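You operate a simulated robot arm through the tools that you are given. There is no shell and no other tool. Be economical: measure what you need, move in short steps, check, and stop when the job is done.

You are at the controls of a simulated robot arm. One attempt, no reset.

Task
Take the yellow spool and put it on top of the groove gauge.

It is judged by the outcome, as a careful person would: the job done as asked, and still so three seconds after it is handed in. It fails if anything else is knocked over, pushed out of place, dropped, spilled or broken.

Robot
A 6-joint arm with a two-finger parallel gripper, fixed in place. Base frame: the origin is at the foot of the arm, x ahead of it, y to its left, z up; the work surface is at about z = 0. Units: m, rad, N and s.
With the tool pointing down near the work surface it reaches from about 0.16 to 0.42 m from the base axis. Its first joint turns from -1.152 to 1.152 rad. Payload 1.57 kg.
The tool frame sits at the grasp point between the pads (the TCP): z along the fingers, y along the line on which they close. The tips reach 0.03 m beyond it. The gripper opens to 0.08 m. The fingers are 0.017 m wide and 0.012 m thick; the gripper's body (0.04 by 0.082 m) begins 0.08 m behind the TCP.
Orientation is that of the tool frame in the base frame, as a unit quaternion [x, y, z, w]. With the fingers straight down and closing along the base's y, the tool's x points along the base's -x, its y along +y and its z along -z.

Tools
- The arm moves only by the tool move_arm. Its argument "targets" is a list that holds one entry, the list of rows, each a list of 7 numbers: the turn, a rotation vector about the tool's x, y, z in rad, then the shift along the tool's x, y, z in m, then the gripper command, from -1 (fully open) to 1 (shut), values between in proportion. In form: [[[rx, ry, rz, tx, ty, tz, claw], ...]]. A call has 1 to 10 rows; each row shifts and turns the commanded pose from where the row before left it, along the tool's axes as they then stand. Rows are played at 5 a second. More than 0.05 m and 0.15 rad between two rows, or a gripper value outside its range, and nothing of the call is played. Where a pose cannot be reached the arm comes as near as it can. A force on the tool above 40 N (or 10 N above the force at the start of the call, whichever is more), or a blocked arm, ends the call early, and 0.2 s more pass. Each finger travels about 0.153 m/s and halts on what it meets, pressing with about 41 N; the grip force reading is that of the motor and also rises with nothing between the fingers. The clock runs only during rows and for 0.2 s after the last one: add rows that do not move to give the fingers time. The reply holds the time, the measured pose of the TCP, the force on the tool along the base axes, the opening and the grip force, in the units named above and with some noise.
- Cameras (640 x 400 px; columns grow to the right, rows downward): "scene" is fixed at [0.0547, -0.334, 0.4423]; the picture's right is [0.75, -0.66, 0.00], its down [-0.31, -0.35, -0.88] and it looks along [0.58, 0.66, -0.47] (base axes); focal length 375 px, centre (320, 200). "wrist" rides on the gripper at [-0.032, 0, -0.078] in the tool frame; the picture's right is [0.00, -1.00, 0.00], its down [0.97, 0.00, -0.24] and it looks along [0.24, 0.00, 0.97] (tool axes); focal length 218 px, centre (320, 200). There is no depth. A picture from a camera that has moved, and an enlarged one, comes with that camera's place and axes in the base frame and with its lens. The place of the scene camera against the robot may be out by one fixed shift of up to 0.012 m in any direction.
- snapshot(camera): a new picture of that camera. No time passes.
- enlarge(camera, box): a new picture of the part [left, top, right, bottom] of that camera's present view, enlarged. No time passes.
- job_done(): hands the job in; it is judged then, once.

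Go step by step. Nothing tells you positions but the pictures and the camera data: compare them with the known pose of the tool, close in by small moves and look again before you grip or let go. The budget is 90 turns and 42 pictures, counting those below and the enlarged ones. Unless the task says otherwise, let go and move clear before handing in, and close with one line.

The tools are called after "Call:" by a JSON object that holds its "api" and its "payload". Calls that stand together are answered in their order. move_arm: Moves the arm, as the interface text tells. Its arguments: {"type":"object","properties":{"targets":{"type":"array"}},"required":["targets"]} The other tools are called the same way: snapshot (camera) takes a picture; enlarge (camera, box) takes an enlarged picture of a part of a camera's view; job_done () hands the job in.

At the start:

```text
t: 0.0
position: [0.2264, -0.0376, 0.2475]
tcp_rot: [-0.001, 1.0, 0.0, 0.001]
wrist_force: [-0.4, 0.0, -0.3]
finger_gap: 0.0801
finger_force: 0.1
```

scene: 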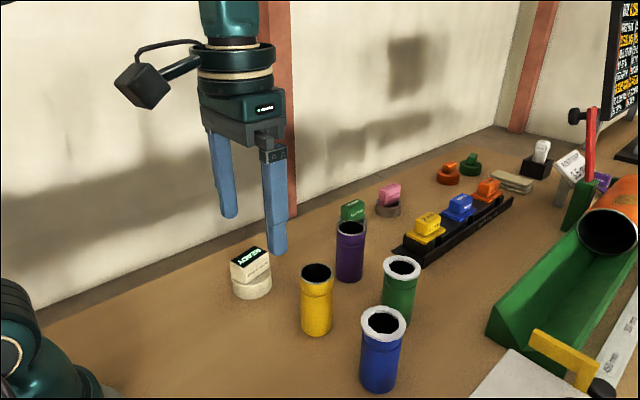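
wrist: 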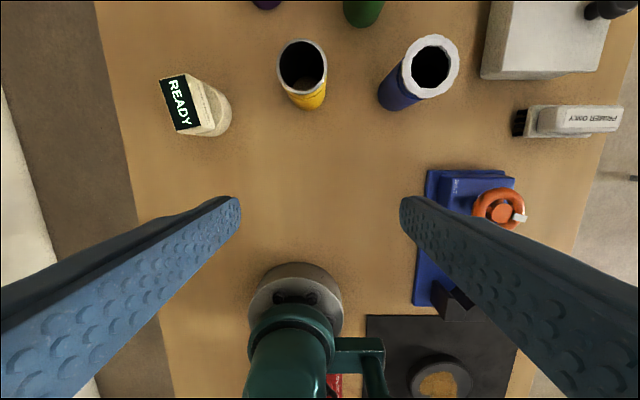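

I see four coloured tubular pieces (yellow, purple, green, blue) and several fixtures. I'll enlarge the views to read the labels and find the groove gauge.

Call:
{"api": "enlarge", "payload": {"camera": "scene", "box": [480, 100, 640, 200]}}

Call:
{"api": "enlarge", "payload": {"camera": "scene", "box": [320, 140, 560, 290]}}

Call:
{"api": "enlarge", "payload": {"camera": "scene", "box": [440, 250, 640, 400]}}

```text
4.00 times, centred on (560, 150) of scene
camera zoom: at [0.0547, -0.334, 0.4423], right [0.75, -0.66, 0.0], down [-0.31, -0.35, -0.88], along [0.58, 0.66, -0.47], focal length 1501 px, centre (-640, 400)
```

zoom: 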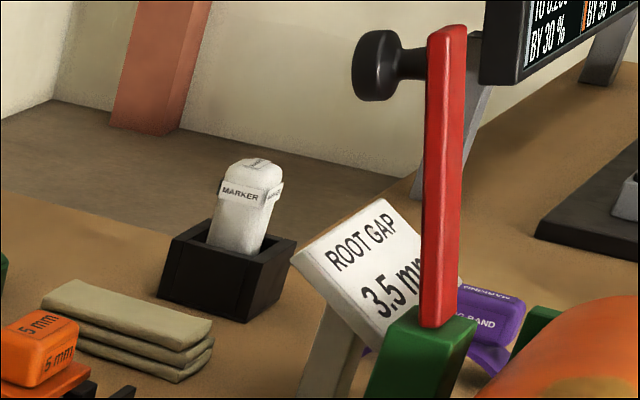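

```text
2.67 times, centred on (440, 215) of scene
camera zoom: at [0.0547, -0.334, 0.4423], right [0.75, -0.66, 0.0], down [-0.31, -0.35, -0.88], along [0.58, 0.66, -0.47], focal length 1000 px, centre (0, 160)
```

zoom: 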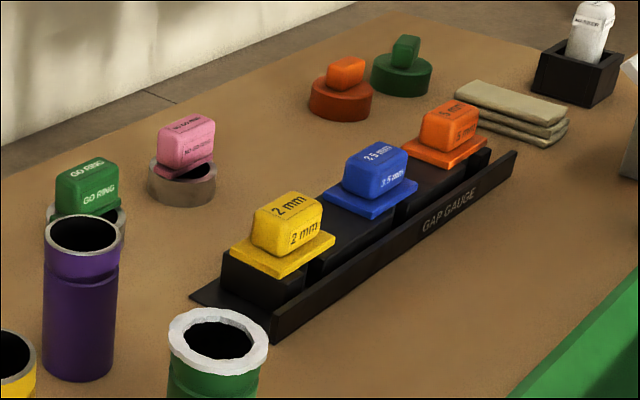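

```text
2.67 times, centred on (540, 325) of scene
camera zoom: at [0.0547, -0.334, 0.4423], right [0.75, -0.66, 0.0], down [-0.31, -0.35, -0.88], along [0.58, 0.66, -0.47], focal length 1000 px, centre (-267, -133)
```

zoom: 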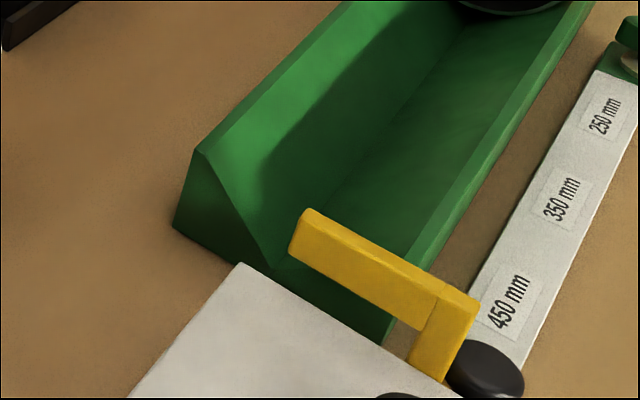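

Found so far: go ring, no-go ring, gap gauge and root gap sign, but no groove gauge. I'll zoom on the orange and green discs, the READY block and the wrist view objects.

Call:
{"api": "enlarge", "payload": {"camera": "scene", "box": [420, 140, 500, 190]}}

Call:
{"api": "enlarge", "payload": {"camera": "scene", "box": [560, 0, 640, 200]}}

Call:
{"api": "enlarge", "payload": {"camera": "wrist", "box": [360, 0, 640, 175]}}

Call:
{"api": "enlarge", "payload": {"camera": "wrist", "box": [320, 160, 640, 400]}}

```text
8.00 times, centred on (460, 165) of scene
camera zoom: at [0.0547, -0.334, 0.4423], right [0.75, -0.66, 0.0], down [-0.31, -0.35, -0.88], along [0.58, 0.66, -0.47], focal length 3001 px, centre (-800, 480)
```

zoom: 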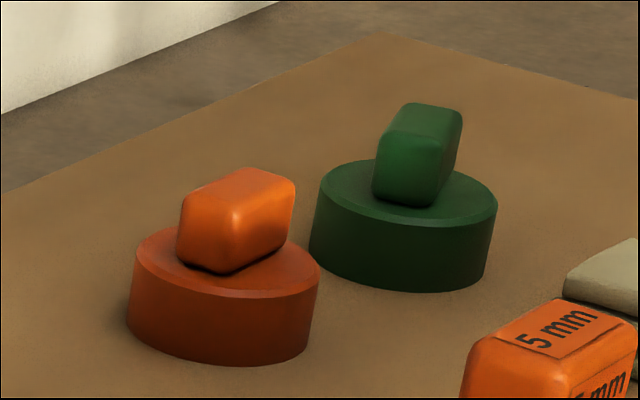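

```text
2.00 times, centred on (600, 100) of scene
camera zoom: at [0.0547, -0.334, 0.4423], right [0.75, -0.66, 0.0], down [-0.31, -0.35, -0.88], along [0.58, 0.66, -0.47], focal length 750 px, centre (-240, 400)
```

zoom: 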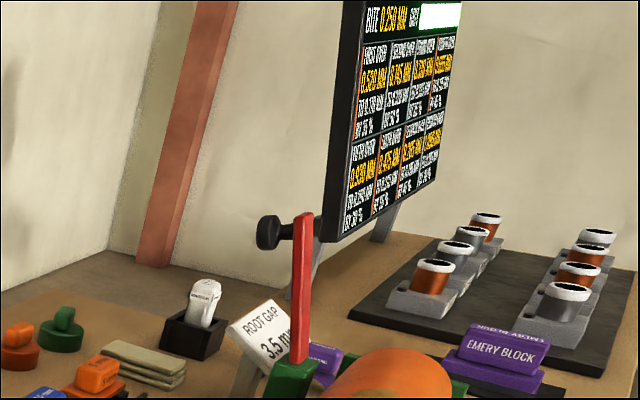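

```text
2.29 times, centred on (500, 88) of wrist
camera zoom: at [0.2591, -0.038, 0.3273], right [0.0, -1.0, 0.0], down [-0.97, 0.0, 0.24], along [-0.24, 0.0, -0.97], focal length 499 px, centre (-91, 457)
```

zoom: 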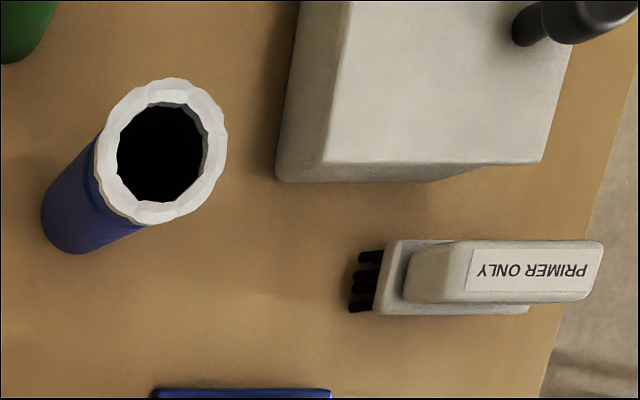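

```text
1.67 times, centred on (480, 280) of wrist
camera zoom: at [0.2591, -0.038, 0.3273], right [0.0, -1.0, 0.0], down [-0.97, 0.0, 0.24], along [-0.24, 0.0, -0.97], focal length 364 px, centre (53, 67)
```

zoom: 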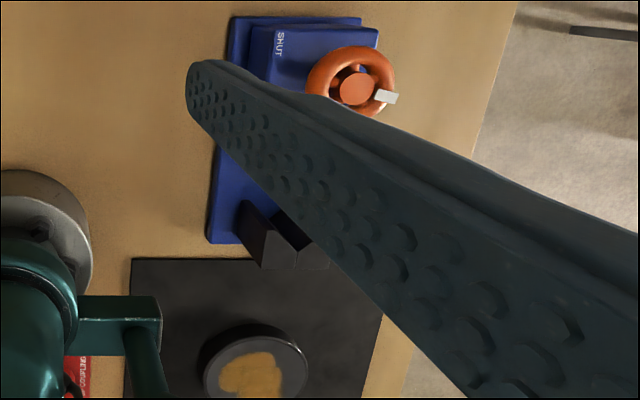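

Nothing reads "groove gauge" yet. I'll zoom on the near objects and the display board.

Call:
{"api": "enlarge", "payload": {"camera": "scene", "box": [220, 180, 420, 305]}}

Call:
{"api": "enlarge", "payload": {"camera": "scene", "box": [590, 0, 640, 125]}}

Call:
{"api": "move_arm", "payload": {"targets": [[[0, -0.15, 0, 0, 0, 0, -1], [0, -0.15, 0, 0, 0, 0, -1], [0, -0.15, 0, 0, 0, 0, -1], [0, -0.15, 0, 0, 0, 0, -1]]]}}

Call:
{"api": "snapshot", "payload": {"camera": "wrist"}}

```text
3.20 times, centred on (320, 242) of scene
camera zoom: at [0.0547, -0.334, 0.4423], right [0.75, -0.66, 0.0], down [-0.31, -0.35, -0.88], along [0.58, 0.66, -0.47], focal length 1200 px, centre (320, 64)
```

zoom: 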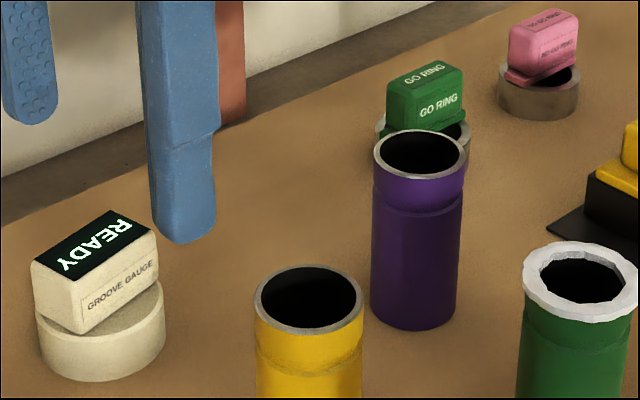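

```text
3.20 times, centred on (615, 62) of scene
camera zoom: at [0.0547, -0.334, 0.4423], right [0.75, -0.66, 0.0], down [-0.31, -0.35, -0.88], along [0.58, 0.66, -0.47], focal length 1200 px, centre (-624, 640)
```

zoom: 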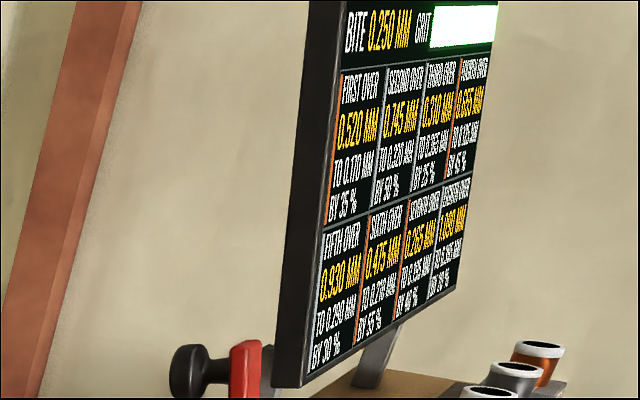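

```text
t: 1.0
position: [0.2261, -0.0375, 0.2483]
tcp_rot: [-0.001, 0.955, 0.002, 0.297]
wrist_force: [0.5, 0.1, 0.7]
finger_gap: 0.08
finger_force: 0.1
```

```text
30 pictures are left
camera wrist: at [0.2092, -0.0381, 0.3316], right [0.0, -1.0, 0.0], down [-0.94, 0.0, -0.35], along [0.35, 0.0, -0.94], focal length 218 px, centre (320, 200)
```

wrist: 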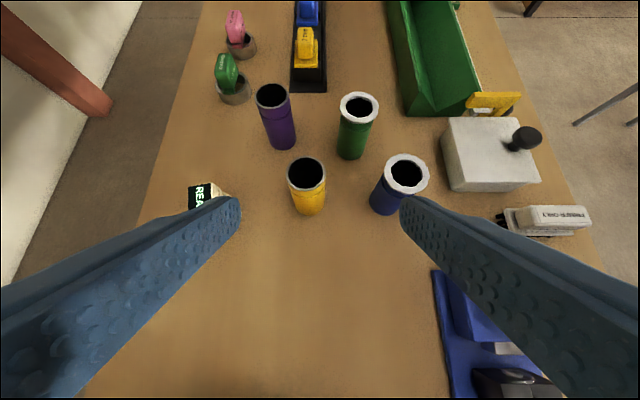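

The cream disc with the block showing "READY" carries the label GROOVE GAUGE, at roughly (0.31, 0.127). The yellow spool is the yellow tube at about (0.335, -0.02), top near z 0.09. I'll turn the tool vertical again and look closely at the gauge.

Call:
{"api": "move_arm", "payload": {"targets": [[[0, 0.15, 0, 0, 0, 0, -1], [0, 0.15, 0, 0, 0, 0, -1], [0, 0.15, 0, 0, 0, 0, -1], [0, 0.15, 0, 0, 0, 0, -1], [0, 0, 0, 0, 0.04, 0, -1], [0, 0, 0, 0, 0.04, 0, -1], [0, 0, 0, 0, 0.04, 0, -1], [0, 0, 0, 0, 0.04, 0, -1], [0, 0, 0, 0, 0, 0.03, -1]]]}}

Call:
{"api": "snapshot", "payload": {"camera": "wrist"}}

Call:
{"api": "enlarge", "payload": {"camera": "scene", "box": [200, 210, 360, 350]}}

```text
t: 3.0
position: [0.2248, 0.1231, 0.2168]
tcp_rot: [0.0, 1.0, 0.001, 0.001]
wrist_force: [-0.6, 0.0, -1.2]
finger_gap: 0.0801
finger_force: 0.1
```

```text
29 pictures are left
camera wrist: at [0.258, 0.1225, 0.2968], right [0.0, -1.0, 0.0], down [-0.97, 0.0, 0.24], along [-0.24, 0.0, -0.97], focal length 218 px, centre (320, 200)
```

wrist: 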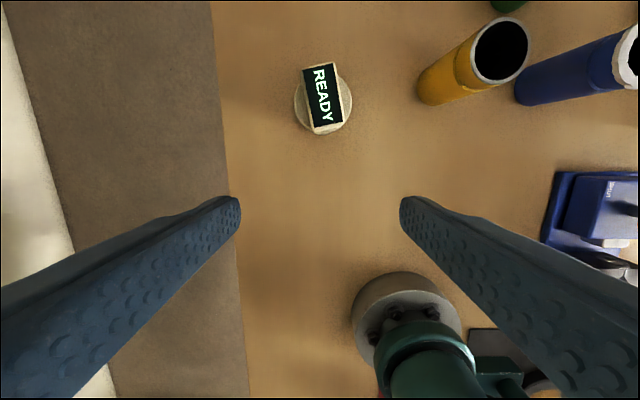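

```text
2.86 times, centred on (280, 280) of scene
camera zoom: at [0.0547, -0.3339, 0.4423], right [0.75, -0.66, 0.0], down [-0.31, -0.35, -0.88], along [0.58, 0.66, -0.47], focal length 1072 px, centre (434, -29)
```

zoom: 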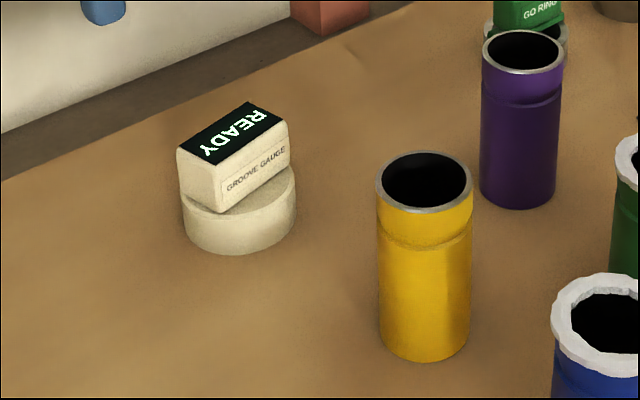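

The gauge block's top is flat at about z 0.061, centred near (0.305, 0.12), about 0.031 x 0.058. The spool is roughly 0.047 across and 0.10 tall. I'll move back to the spool and refine its position.

Call:
{"api": "move_arm", "payload": {"targets": [[[0, 0, 0, -0.0125, -0.036, 0, -1], [0, 0, 0, -0.0125, -0.036, 0, -1], [0, 0, 0, -0.0125, -0.036, 0, -1], [0, 0, 0, -0.0125, -0.036, 0, -1], [0, 0, 0, 0, 0, 0, -1]]]}}

Call:
{"api": "snapshot", "payload": {"camera": "wrist"}}

```text
t: 4.2
position: [0.2759, -0.0207, 0.2176]
tcp_rot: [-0.001, 1.0, 0.0, 0.001]
wrist_force: [0.3, 0.8, -0.3]
finger_gap: 0.0802
finger_force: 0.1
```

```text
27 pictures are left
camera wrist: at [0.3098, -0.0216, 0.2975], right [0.0, -1.0, 0.0], down [-0.97, 0.0, 0.24], along [-0.24, 0.0, -0.97], focal length 218 px, centre (320, 200)
```

wrist: 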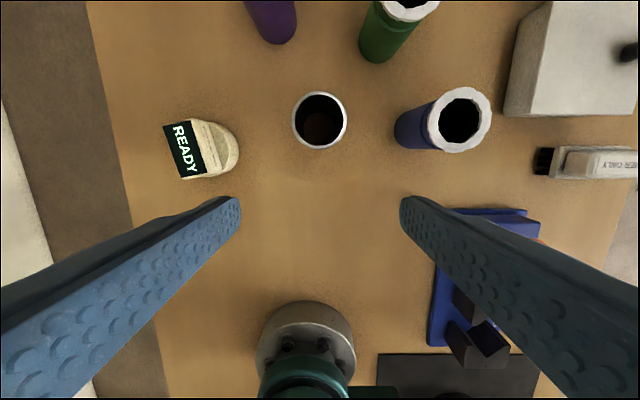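

The spool's axis is confirmed at about (0.332, -0.021), right in line with the tool's y. I'll move over it and come down with the fingers either side.

Call:
{"api": "move_arm", "payload": {"targets": [[[0, 0, 0, -0.028, 0, 0, -1], [0, 0, 0, -0.028, 0, 0, -1], [0, 0, 0, 0, 0, 0.04, -1], [0, 0, 0, 0, 0, 0.04, -1], [0, 0, 0, 0, 0, 0, -1]]]}}

Call:
{"api": "snapshot", "payload": {"camera": "wrist"}}

Call:
{"api": "snapshot", "payload": {"camera": "scene"}}

```text
t: 5.4
position: [0.3326, -0.0204, 0.1395]
tcp_rot: [-0.001, 1.0, 0.0, 0.001]
wrist_force: [0.1, -0.1, 0.0]
finger_gap: 0.0802
finger_force: 0.0
```

```text
26 pictures are left
camera wrist: at [0.3654, -0.0218, 0.2179], right [0.0, -1.0, 0.0], down [-0.97, 0.0, 0.24], along [-0.24, 0.0, -0.97], focal length 218 px, centre (320, 200)
```

wrist: 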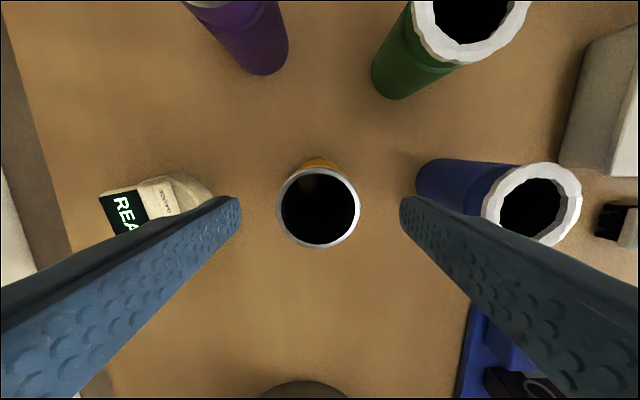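

```text
25 pictures are left
```

scene: 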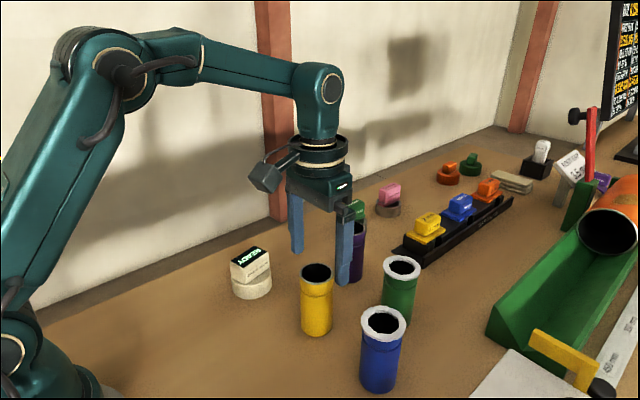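

The spool is centred between the fingers. I'll go down to TCP z of about 0.06 with a 1.5 mm x correction.

Call:
{"api": "move_arm", "payload": {"targets": [[[0, 0, 0, 0.0015, 0, 0.02, -1], [0, 0, 0, 0, 0, 0.02, -1], [0, 0, 0, 0, 0, 0.02, -1], [0, 0, 0, 0, 0, 0.017, -1], [0, 0, 0, 0, 0, 0, -1]]]}}

Call:
{"api": "snapshot", "payload": {"camera": "wrist"}}

Call:
{"api": "enlarge", "payload": {"camera": "scene", "box": [220, 200, 440, 350]}}

```text
t: 6.6
position: [0.3319, -0.0212, 0.0608]
tcp_rot: [0.0, 1.0, 0.001, 0.001]
wrist_force: [-0.2, -0.3, 0.5]
finger_gap: 0.08
finger_force: 0.0
```

```text
24 pictures are left
camera wrist: at [0.3643, -0.0216, 0.1401], right [0.0, -1.0, 0.0], down [-0.97, 0.0, 0.24], along [-0.24, 0.0, -0.97], focal length 218 px, centre (320, 200)
```

wrist: 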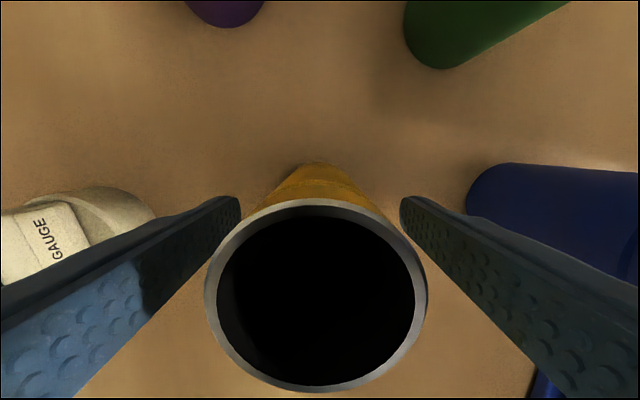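

```text
2.67 times, centred on (330, 275) of scene
camera zoom: at [0.0547, -0.334, 0.4423], right [0.75, -0.66, 0.0], down [-0.31, -0.35, -0.88], along [0.58, 0.66, -0.47], focal length 1000 px, centre (293, 0)
```

zoom: 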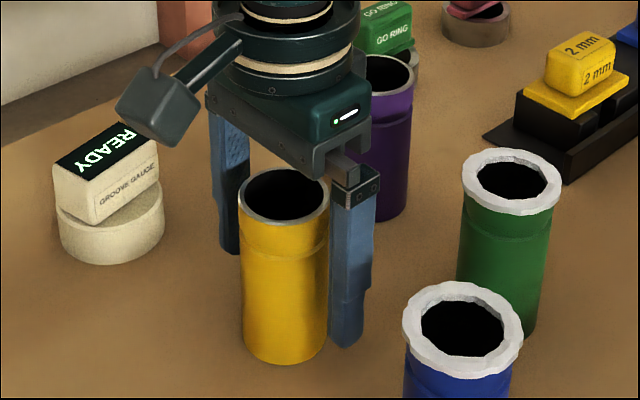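

The spool sits between the fingers, with its x matching the TCP. I'll close the gripper.

Call:
{"api": "move_arm", "payload": {"targets": [[[0, 0, 0, 0, 0, 0, 0], [0, 0, 0, 0, 0, 0, 0.6], [0, 0, 0, 0, 0, 0, 1], [0, 0, 0, 0, 0, 0, 1]]]}}

```text
t: 7.6
position: [0.3321, -0.0196, 0.0609]
tcp_rot: [-0.001, 1.0, 0.0, 0.001]
wrist_force: [0.7, -0.3, -0.1]
finger_gap: 0.0477
finger_force: 40.9
```

Held at 0.048 m opening. I'll lift straight up.

Call:
{"api": "move_arm", "payload": {"targets": [[[0, 0, 0, 0, 0, -0.015, 1], [0, 0, 0, 0, 0, -0.03, 1], [0, 0, 0, 0, 0, -0.03, 1], [0, 0, 0, 0, 0, -0.03, 1], [0, 0, 0, 0, 0, 0, 1]]]}}

Call:
{"api": "snapshot", "payload": {"camera": "scene"}}

```text
t: 8.8
position: [0.3309, -0.0216, 0.1663]
tcp_rot: [-0.001, 1.0, -0.001, 0.001]
wrist_force: [0.8, -0.6, -3.6]
finger_gap: 0.0476
finger_force: 40.7
```

```text
22 pictures are left
```

scene: 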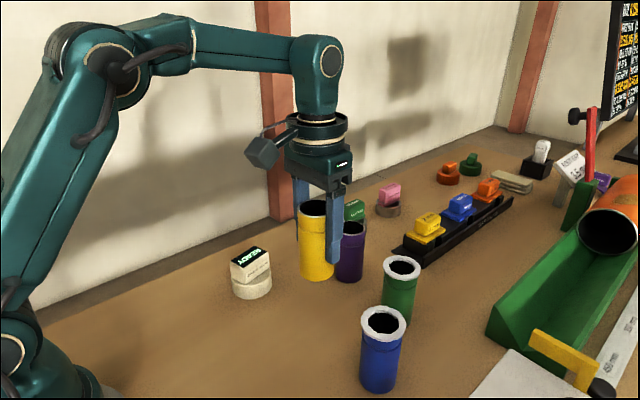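

Spool is up and hanging straight (about 0.35 kg), with its bottom near z 0.105. I'll carry it over the gauge at (0.306, 0.120).

Call:
{"api": "move_arm", "payload": {"targets": [[[0, 0, 0, 0.005, 0.028, 0, 1], [0, 0, 0, 0.005, 0.028, 0, 1], [0, 0, 0, 0.005, 0.028, 0, 1], [0, 0, 0, 0.005, 0.028, 0, 1], [0, 0, 0, 0.005, 0.029, 0, 1], [0, 0, 0, 0, 0, 0, 1]]]}}

Call:
{"api": "enlarge", "payload": {"camera": "scene", "box": [160, 150, 360, 310]}}

Call:
{"api": "snapshot", "payload": {"camera": "wrist"}}

```text
t: 10.2
position: [0.3051, 0.121, 0.1663]
tcp_rot: [0.0, 1.0, 0.001, 0.0]
wrist_force: [-0.1, -1.5, -3.4]
finger_gap: 0.0479
finger_force: 41.2
```

```text
2.50 times, centred on (260, 230) of scene
camera zoom: at [0.0548, -0.3339, 0.4423], right [0.75, -0.66, 0.0], down [-0.31, -0.35, -0.88], along [0.58, 0.66, -0.47], focal length 938 px, centre (470, 125)
```

zoom: 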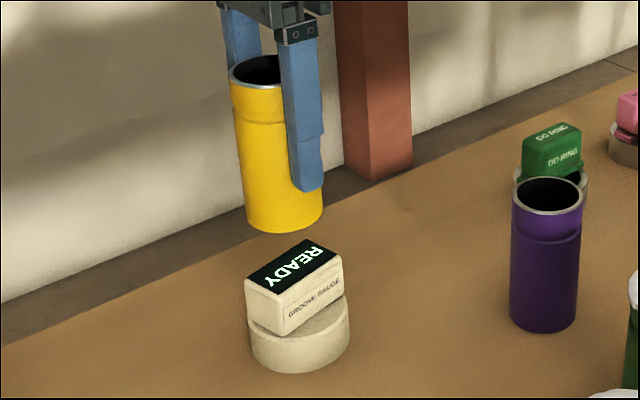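

```text
20 pictures are left
camera wrist: at [0.3379, 0.1196, 0.2451], right [0.0, -1.0, 0.0], down [-0.97, 0.0, 0.24], along [-0.24, 0.0, -0.97], focal length 218 px, centre (320, 200)
```

wrist: 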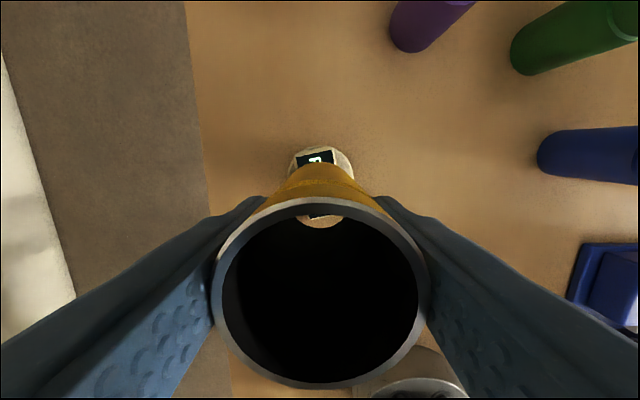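

The spool is about 45 mm above the gauge's top and nearly aligned. I'll lower it partway and measure the alignment with a closer view.

Call:
{"api": "move_arm", "payload": {"targets": [[[0, 0, 0, 0, 0, 0.01, 1], [0, 0, 0, 0, -0.001, 0.01, 1], [0, 0, 0, 0, 0, 0.01, 1], [0, 0, 0, 0, 0, 0, 1]]]}}

Call:
{"api": "enlarge", "payload": {"camera": "scene", "box": [210, 200, 306, 310]}}

Call:
{"api": "enlarge", "payload": {"camera": "wrist", "box": [260, 120, 380, 240]}}

```text
t: 11.2
position: [0.3055, 0.1194, 0.1363]
tcp_rot: [-0.001, 1.0, 0.001, 0.001]
wrist_force: [0.6, 0.2, -2.7]
finger_gap: 0.0477
finger_force: 41.0
```

```text
3.64 times, centred on (258, 255) of scene
camera zoom: at [0.0548, -0.334, 0.4423], right [0.75, -0.66, 0.0], down [-0.31, -0.35, -0.88], along [0.58, 0.66, -0.47], focal length 1364 px, centre (546, 0)
```

zoom: 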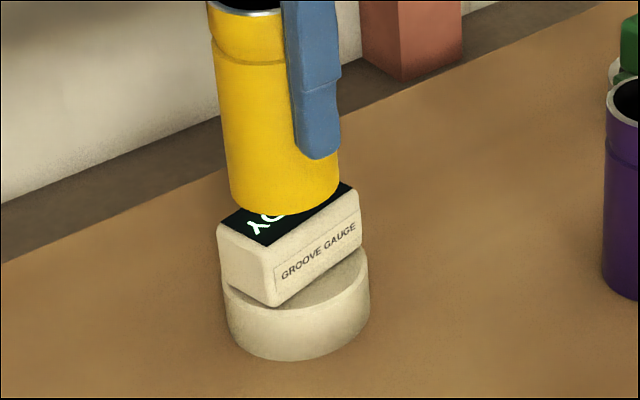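

```text
3.33 times, centred on (320, 180) of wrist
camera zoom: at [0.3385, 0.1183, 0.2152], right [0.0, -1.0, 0.0], down [-0.97, 0.0, 0.24], along [-0.24, 0.0, -0.97], focal length 728 px, centre (320, 267)
```

zoom: 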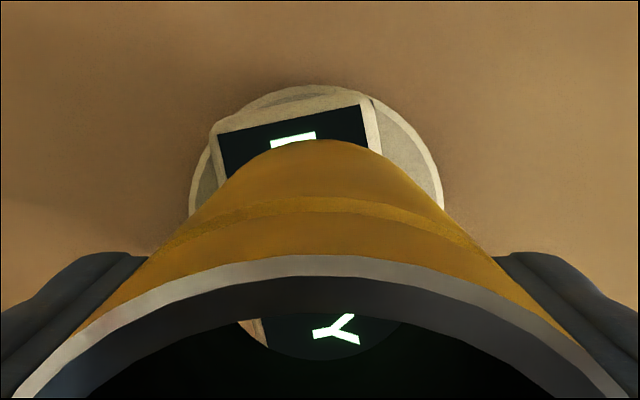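

Both views agree: the spool's axis is within about 1 mm of the block's centre, with about 14 mm still to go. I'll lower it slowly until contact.

Call:
{"api": "move_arm", "payload": {"targets": [[[0, 0, 0, 0, 0, 0.004, 1], [0, 0, 0, 0, 0, 0.003, 1], [0, 0, 0, 0, 0, 0.003, 1], [0, 0, 0, 0, 0, 0.001, 1], [0, 0, 0, 0, 0, 0, 1]]]}}

Call:
{"api": "enlarge", "payload": {"camera": "scene", "box": [210, 200, 306, 310]}}

```text
t: 12.4
position: [0.3056, 0.1194, 0.1247]
tcp_rot: [-0.002, 1.0, 0.0, 0.002]
wrist_force: [0.2, 0.4, -2.9]
finger_gap: 0.0477
finger_force: 40.8
```

```text
3.64 times, centred on (258, 255) of scene
camera zoom: at [0.0548, -0.334, 0.4423], right [0.75, -0.66, 0.0], down [-0.31, -0.35, -0.88], along [0.58, 0.66, -0.47], focal length 1364 px, centre (546, 0)
```

zoom: 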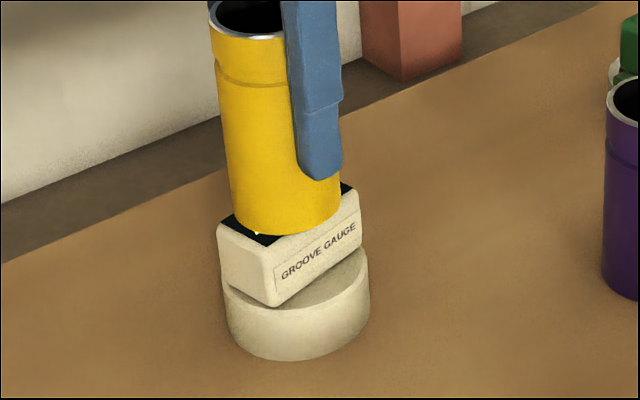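

No contact yet, so I'll go on in 1 mm steps and watch the force.

Call:
{"api": "move_arm", "payload": {"targets": [[[0, 0, 0, 0, 0, 0.001, 1], [0, 0, 0, 0, 0, 0.001, 1], [0, 0, 0, 0, 0, 0, 1]]]}}

```text
t: 13.2
position: [0.3059, 0.1188, 0.123]
tcp_rot: [-0.002, 1.0, 0.001, 0.002]
wrist_force: [-0.6, 1.0, 3.1]
finger_gap: 0.0479
finger_force: 41.0
```

The vertical force went from -3 to +3 N, so the spool has landed. I'll check the picture before opening.

Call:
{"api": "enlarge", "payload": {"camera": "scene", "box": [210, 200, 306, 310]}}

Call:
{"api": "snapshot", "payload": {"camera": "wrist"}}

```text
3.64 times, centred on (258, 255) of scene
camera zoom: at [0.0547, -0.334, 0.4423], right [0.75, -0.66, 0.0], down [-0.31, -0.35, -0.88], along [0.58, 0.66, -0.47], focal length 1364 px, centre (546, 0)
```

zoom: 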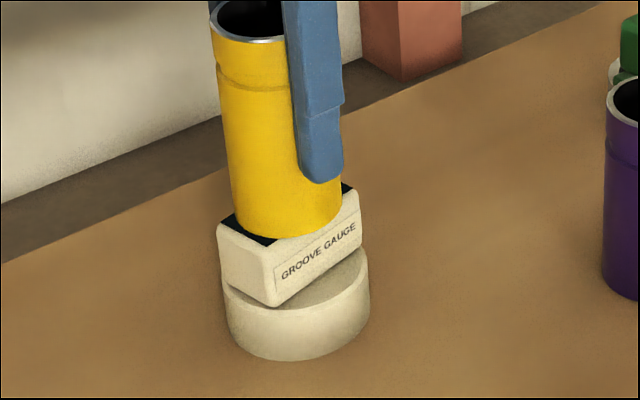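

```text
15 pictures are left
camera wrist: at [0.3388, 0.118, 0.2029], right [0.0, -1.0, 0.0], down [-0.97, 0.0, 0.24], along [-0.24, 0.0, -0.97], focal length 218 px, centre (320, 200)
```

wrist: 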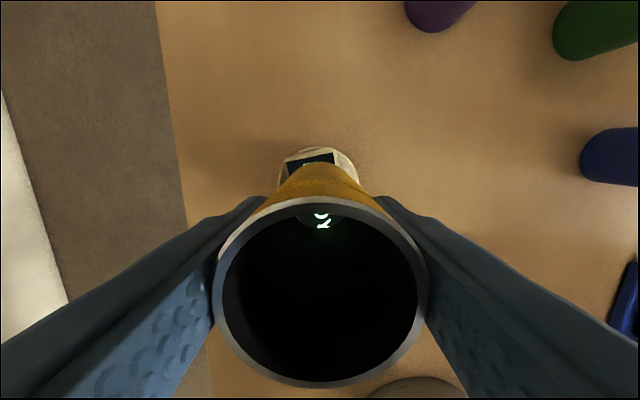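

The spool is seated squarely across the block. I'll open the fingers gradually, without moving.

Call:
{"api": "move_arm", "payload": {"targets": [[[0, 0, 0, 0, 0, 0, -0.25], [0, 0, 0, 0, 0, 0, -0.4], [0, 0, 0, 0, 0, 0, -0.7], [0, 0, 0, 0, 0, 0, -1], [0, 0, 0, 0, 0, 0, -1]]]}}

Call:
{"api": "enlarge", "payload": {"camera": "scene", "box": [190, 150, 330, 310]}}

Call:
{"api": "snapshot", "payload": {"camera": "wrist"}}

```text
t: 14.4
position: [0.3065, 0.1194, 0.1239]
tcp_rot: [-0.001, 1.0, 0.001, 0.001]
wrist_force: [0.1, 0.5, 0.6]
finger_gap: 0.08
finger_force: 0.2
```

```text
2.50 times, centred on (260, 230) of scene
camera zoom: at [0.0547, -0.334, 0.4423], right [0.75, -0.66, 0.0], down [-0.31, -0.35, -0.88], along [0.58, 0.66, -0.47], focal length 938 px, centre (470, 125)
```

zoom: 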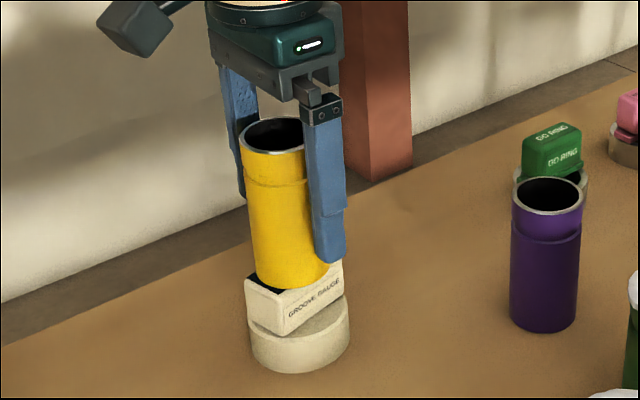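

```text
13 pictures are left
camera wrist: at [0.3388, 0.1179, 0.2027], right [0.0, -1.0, 0.0], down [-0.97, 0.0, 0.24], along [-0.24, 0.0, -0.97], focal length 218 px, centre (320, 200)
```

wrist: 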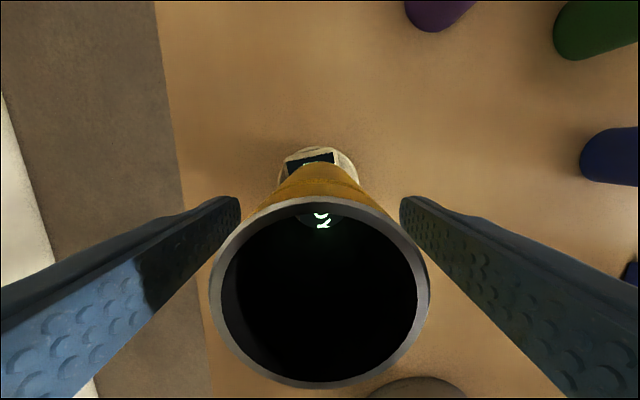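

The spool stands free and upright with clearance on both sides. I'll retreat straight up and check it.

Call:
{"api": "move_arm", "payload": {"targets": [[[0, 0, 0, 0, 0, -0.02, -1], [0, 0, 0, 0, 0, -0.03, -1], [0, 0, 0, 0, 0, -0.03, -1], [0, 0, 0, 0, 0, -0.03, -1], [0, 0, 0, 0, 0, 0, -1], [0, 0, 0, 0, 0, 0, -1], [0, 0, 0, 0, 0, 0, -1], [0, 0, 0, 0, 0, 0, -1]]]}}

Call:
{"api": "snapshot", "payload": {"camera": "scene"}}

Call:
{"api": "snapshot", "payload": {"camera": "wrist"}}

```text
t: 16.2
position: [0.3053, 0.1183, 0.2327]
tcp_rot: [-0.001, 1.0, 0.0, 0.001]
wrist_force: [-0.1, 0.0, -0.2]
finger_gap: 0.0802
finger_force: 0.0
```

```text
12 pictures are left
```

scene: 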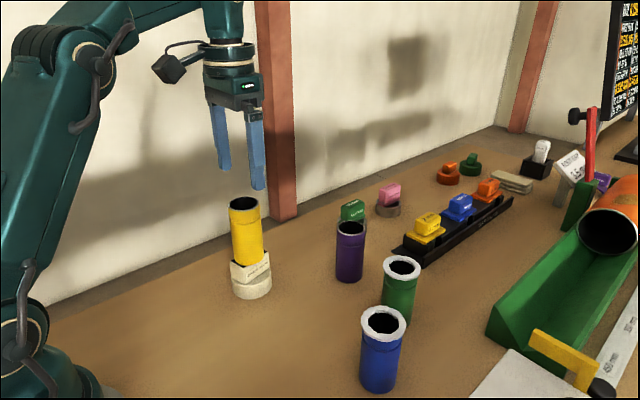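

```text
11 pictures are left
camera wrist: at [0.3378, 0.1173, 0.3119], right [0.0, -1.0, 0.0], down [-0.97, 0.0, 0.24], along [-0.24, 0.0, -0.97], focal length 218 px, centre (320, 200)
```

wrist: 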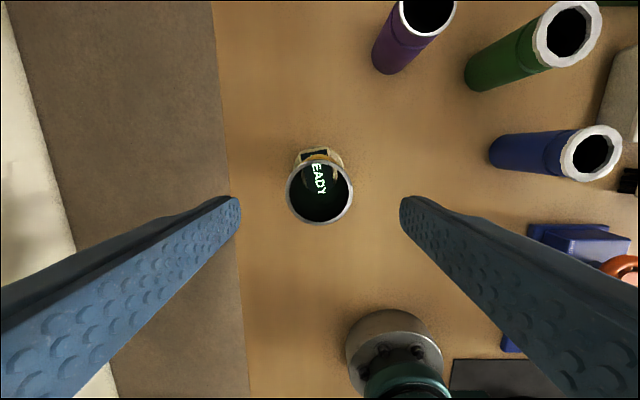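

The spool stands upright on the groove gauge, the gripper is clear and everything else is where it was. I'm handing the job in.

Call:
{"api": "job_done", "payload": {}}

```text
The job is handed in.
```

The yellow spool is standing upright on top of the groove gauge; the gripper let go and moved clear, and nothing else was disturbed.
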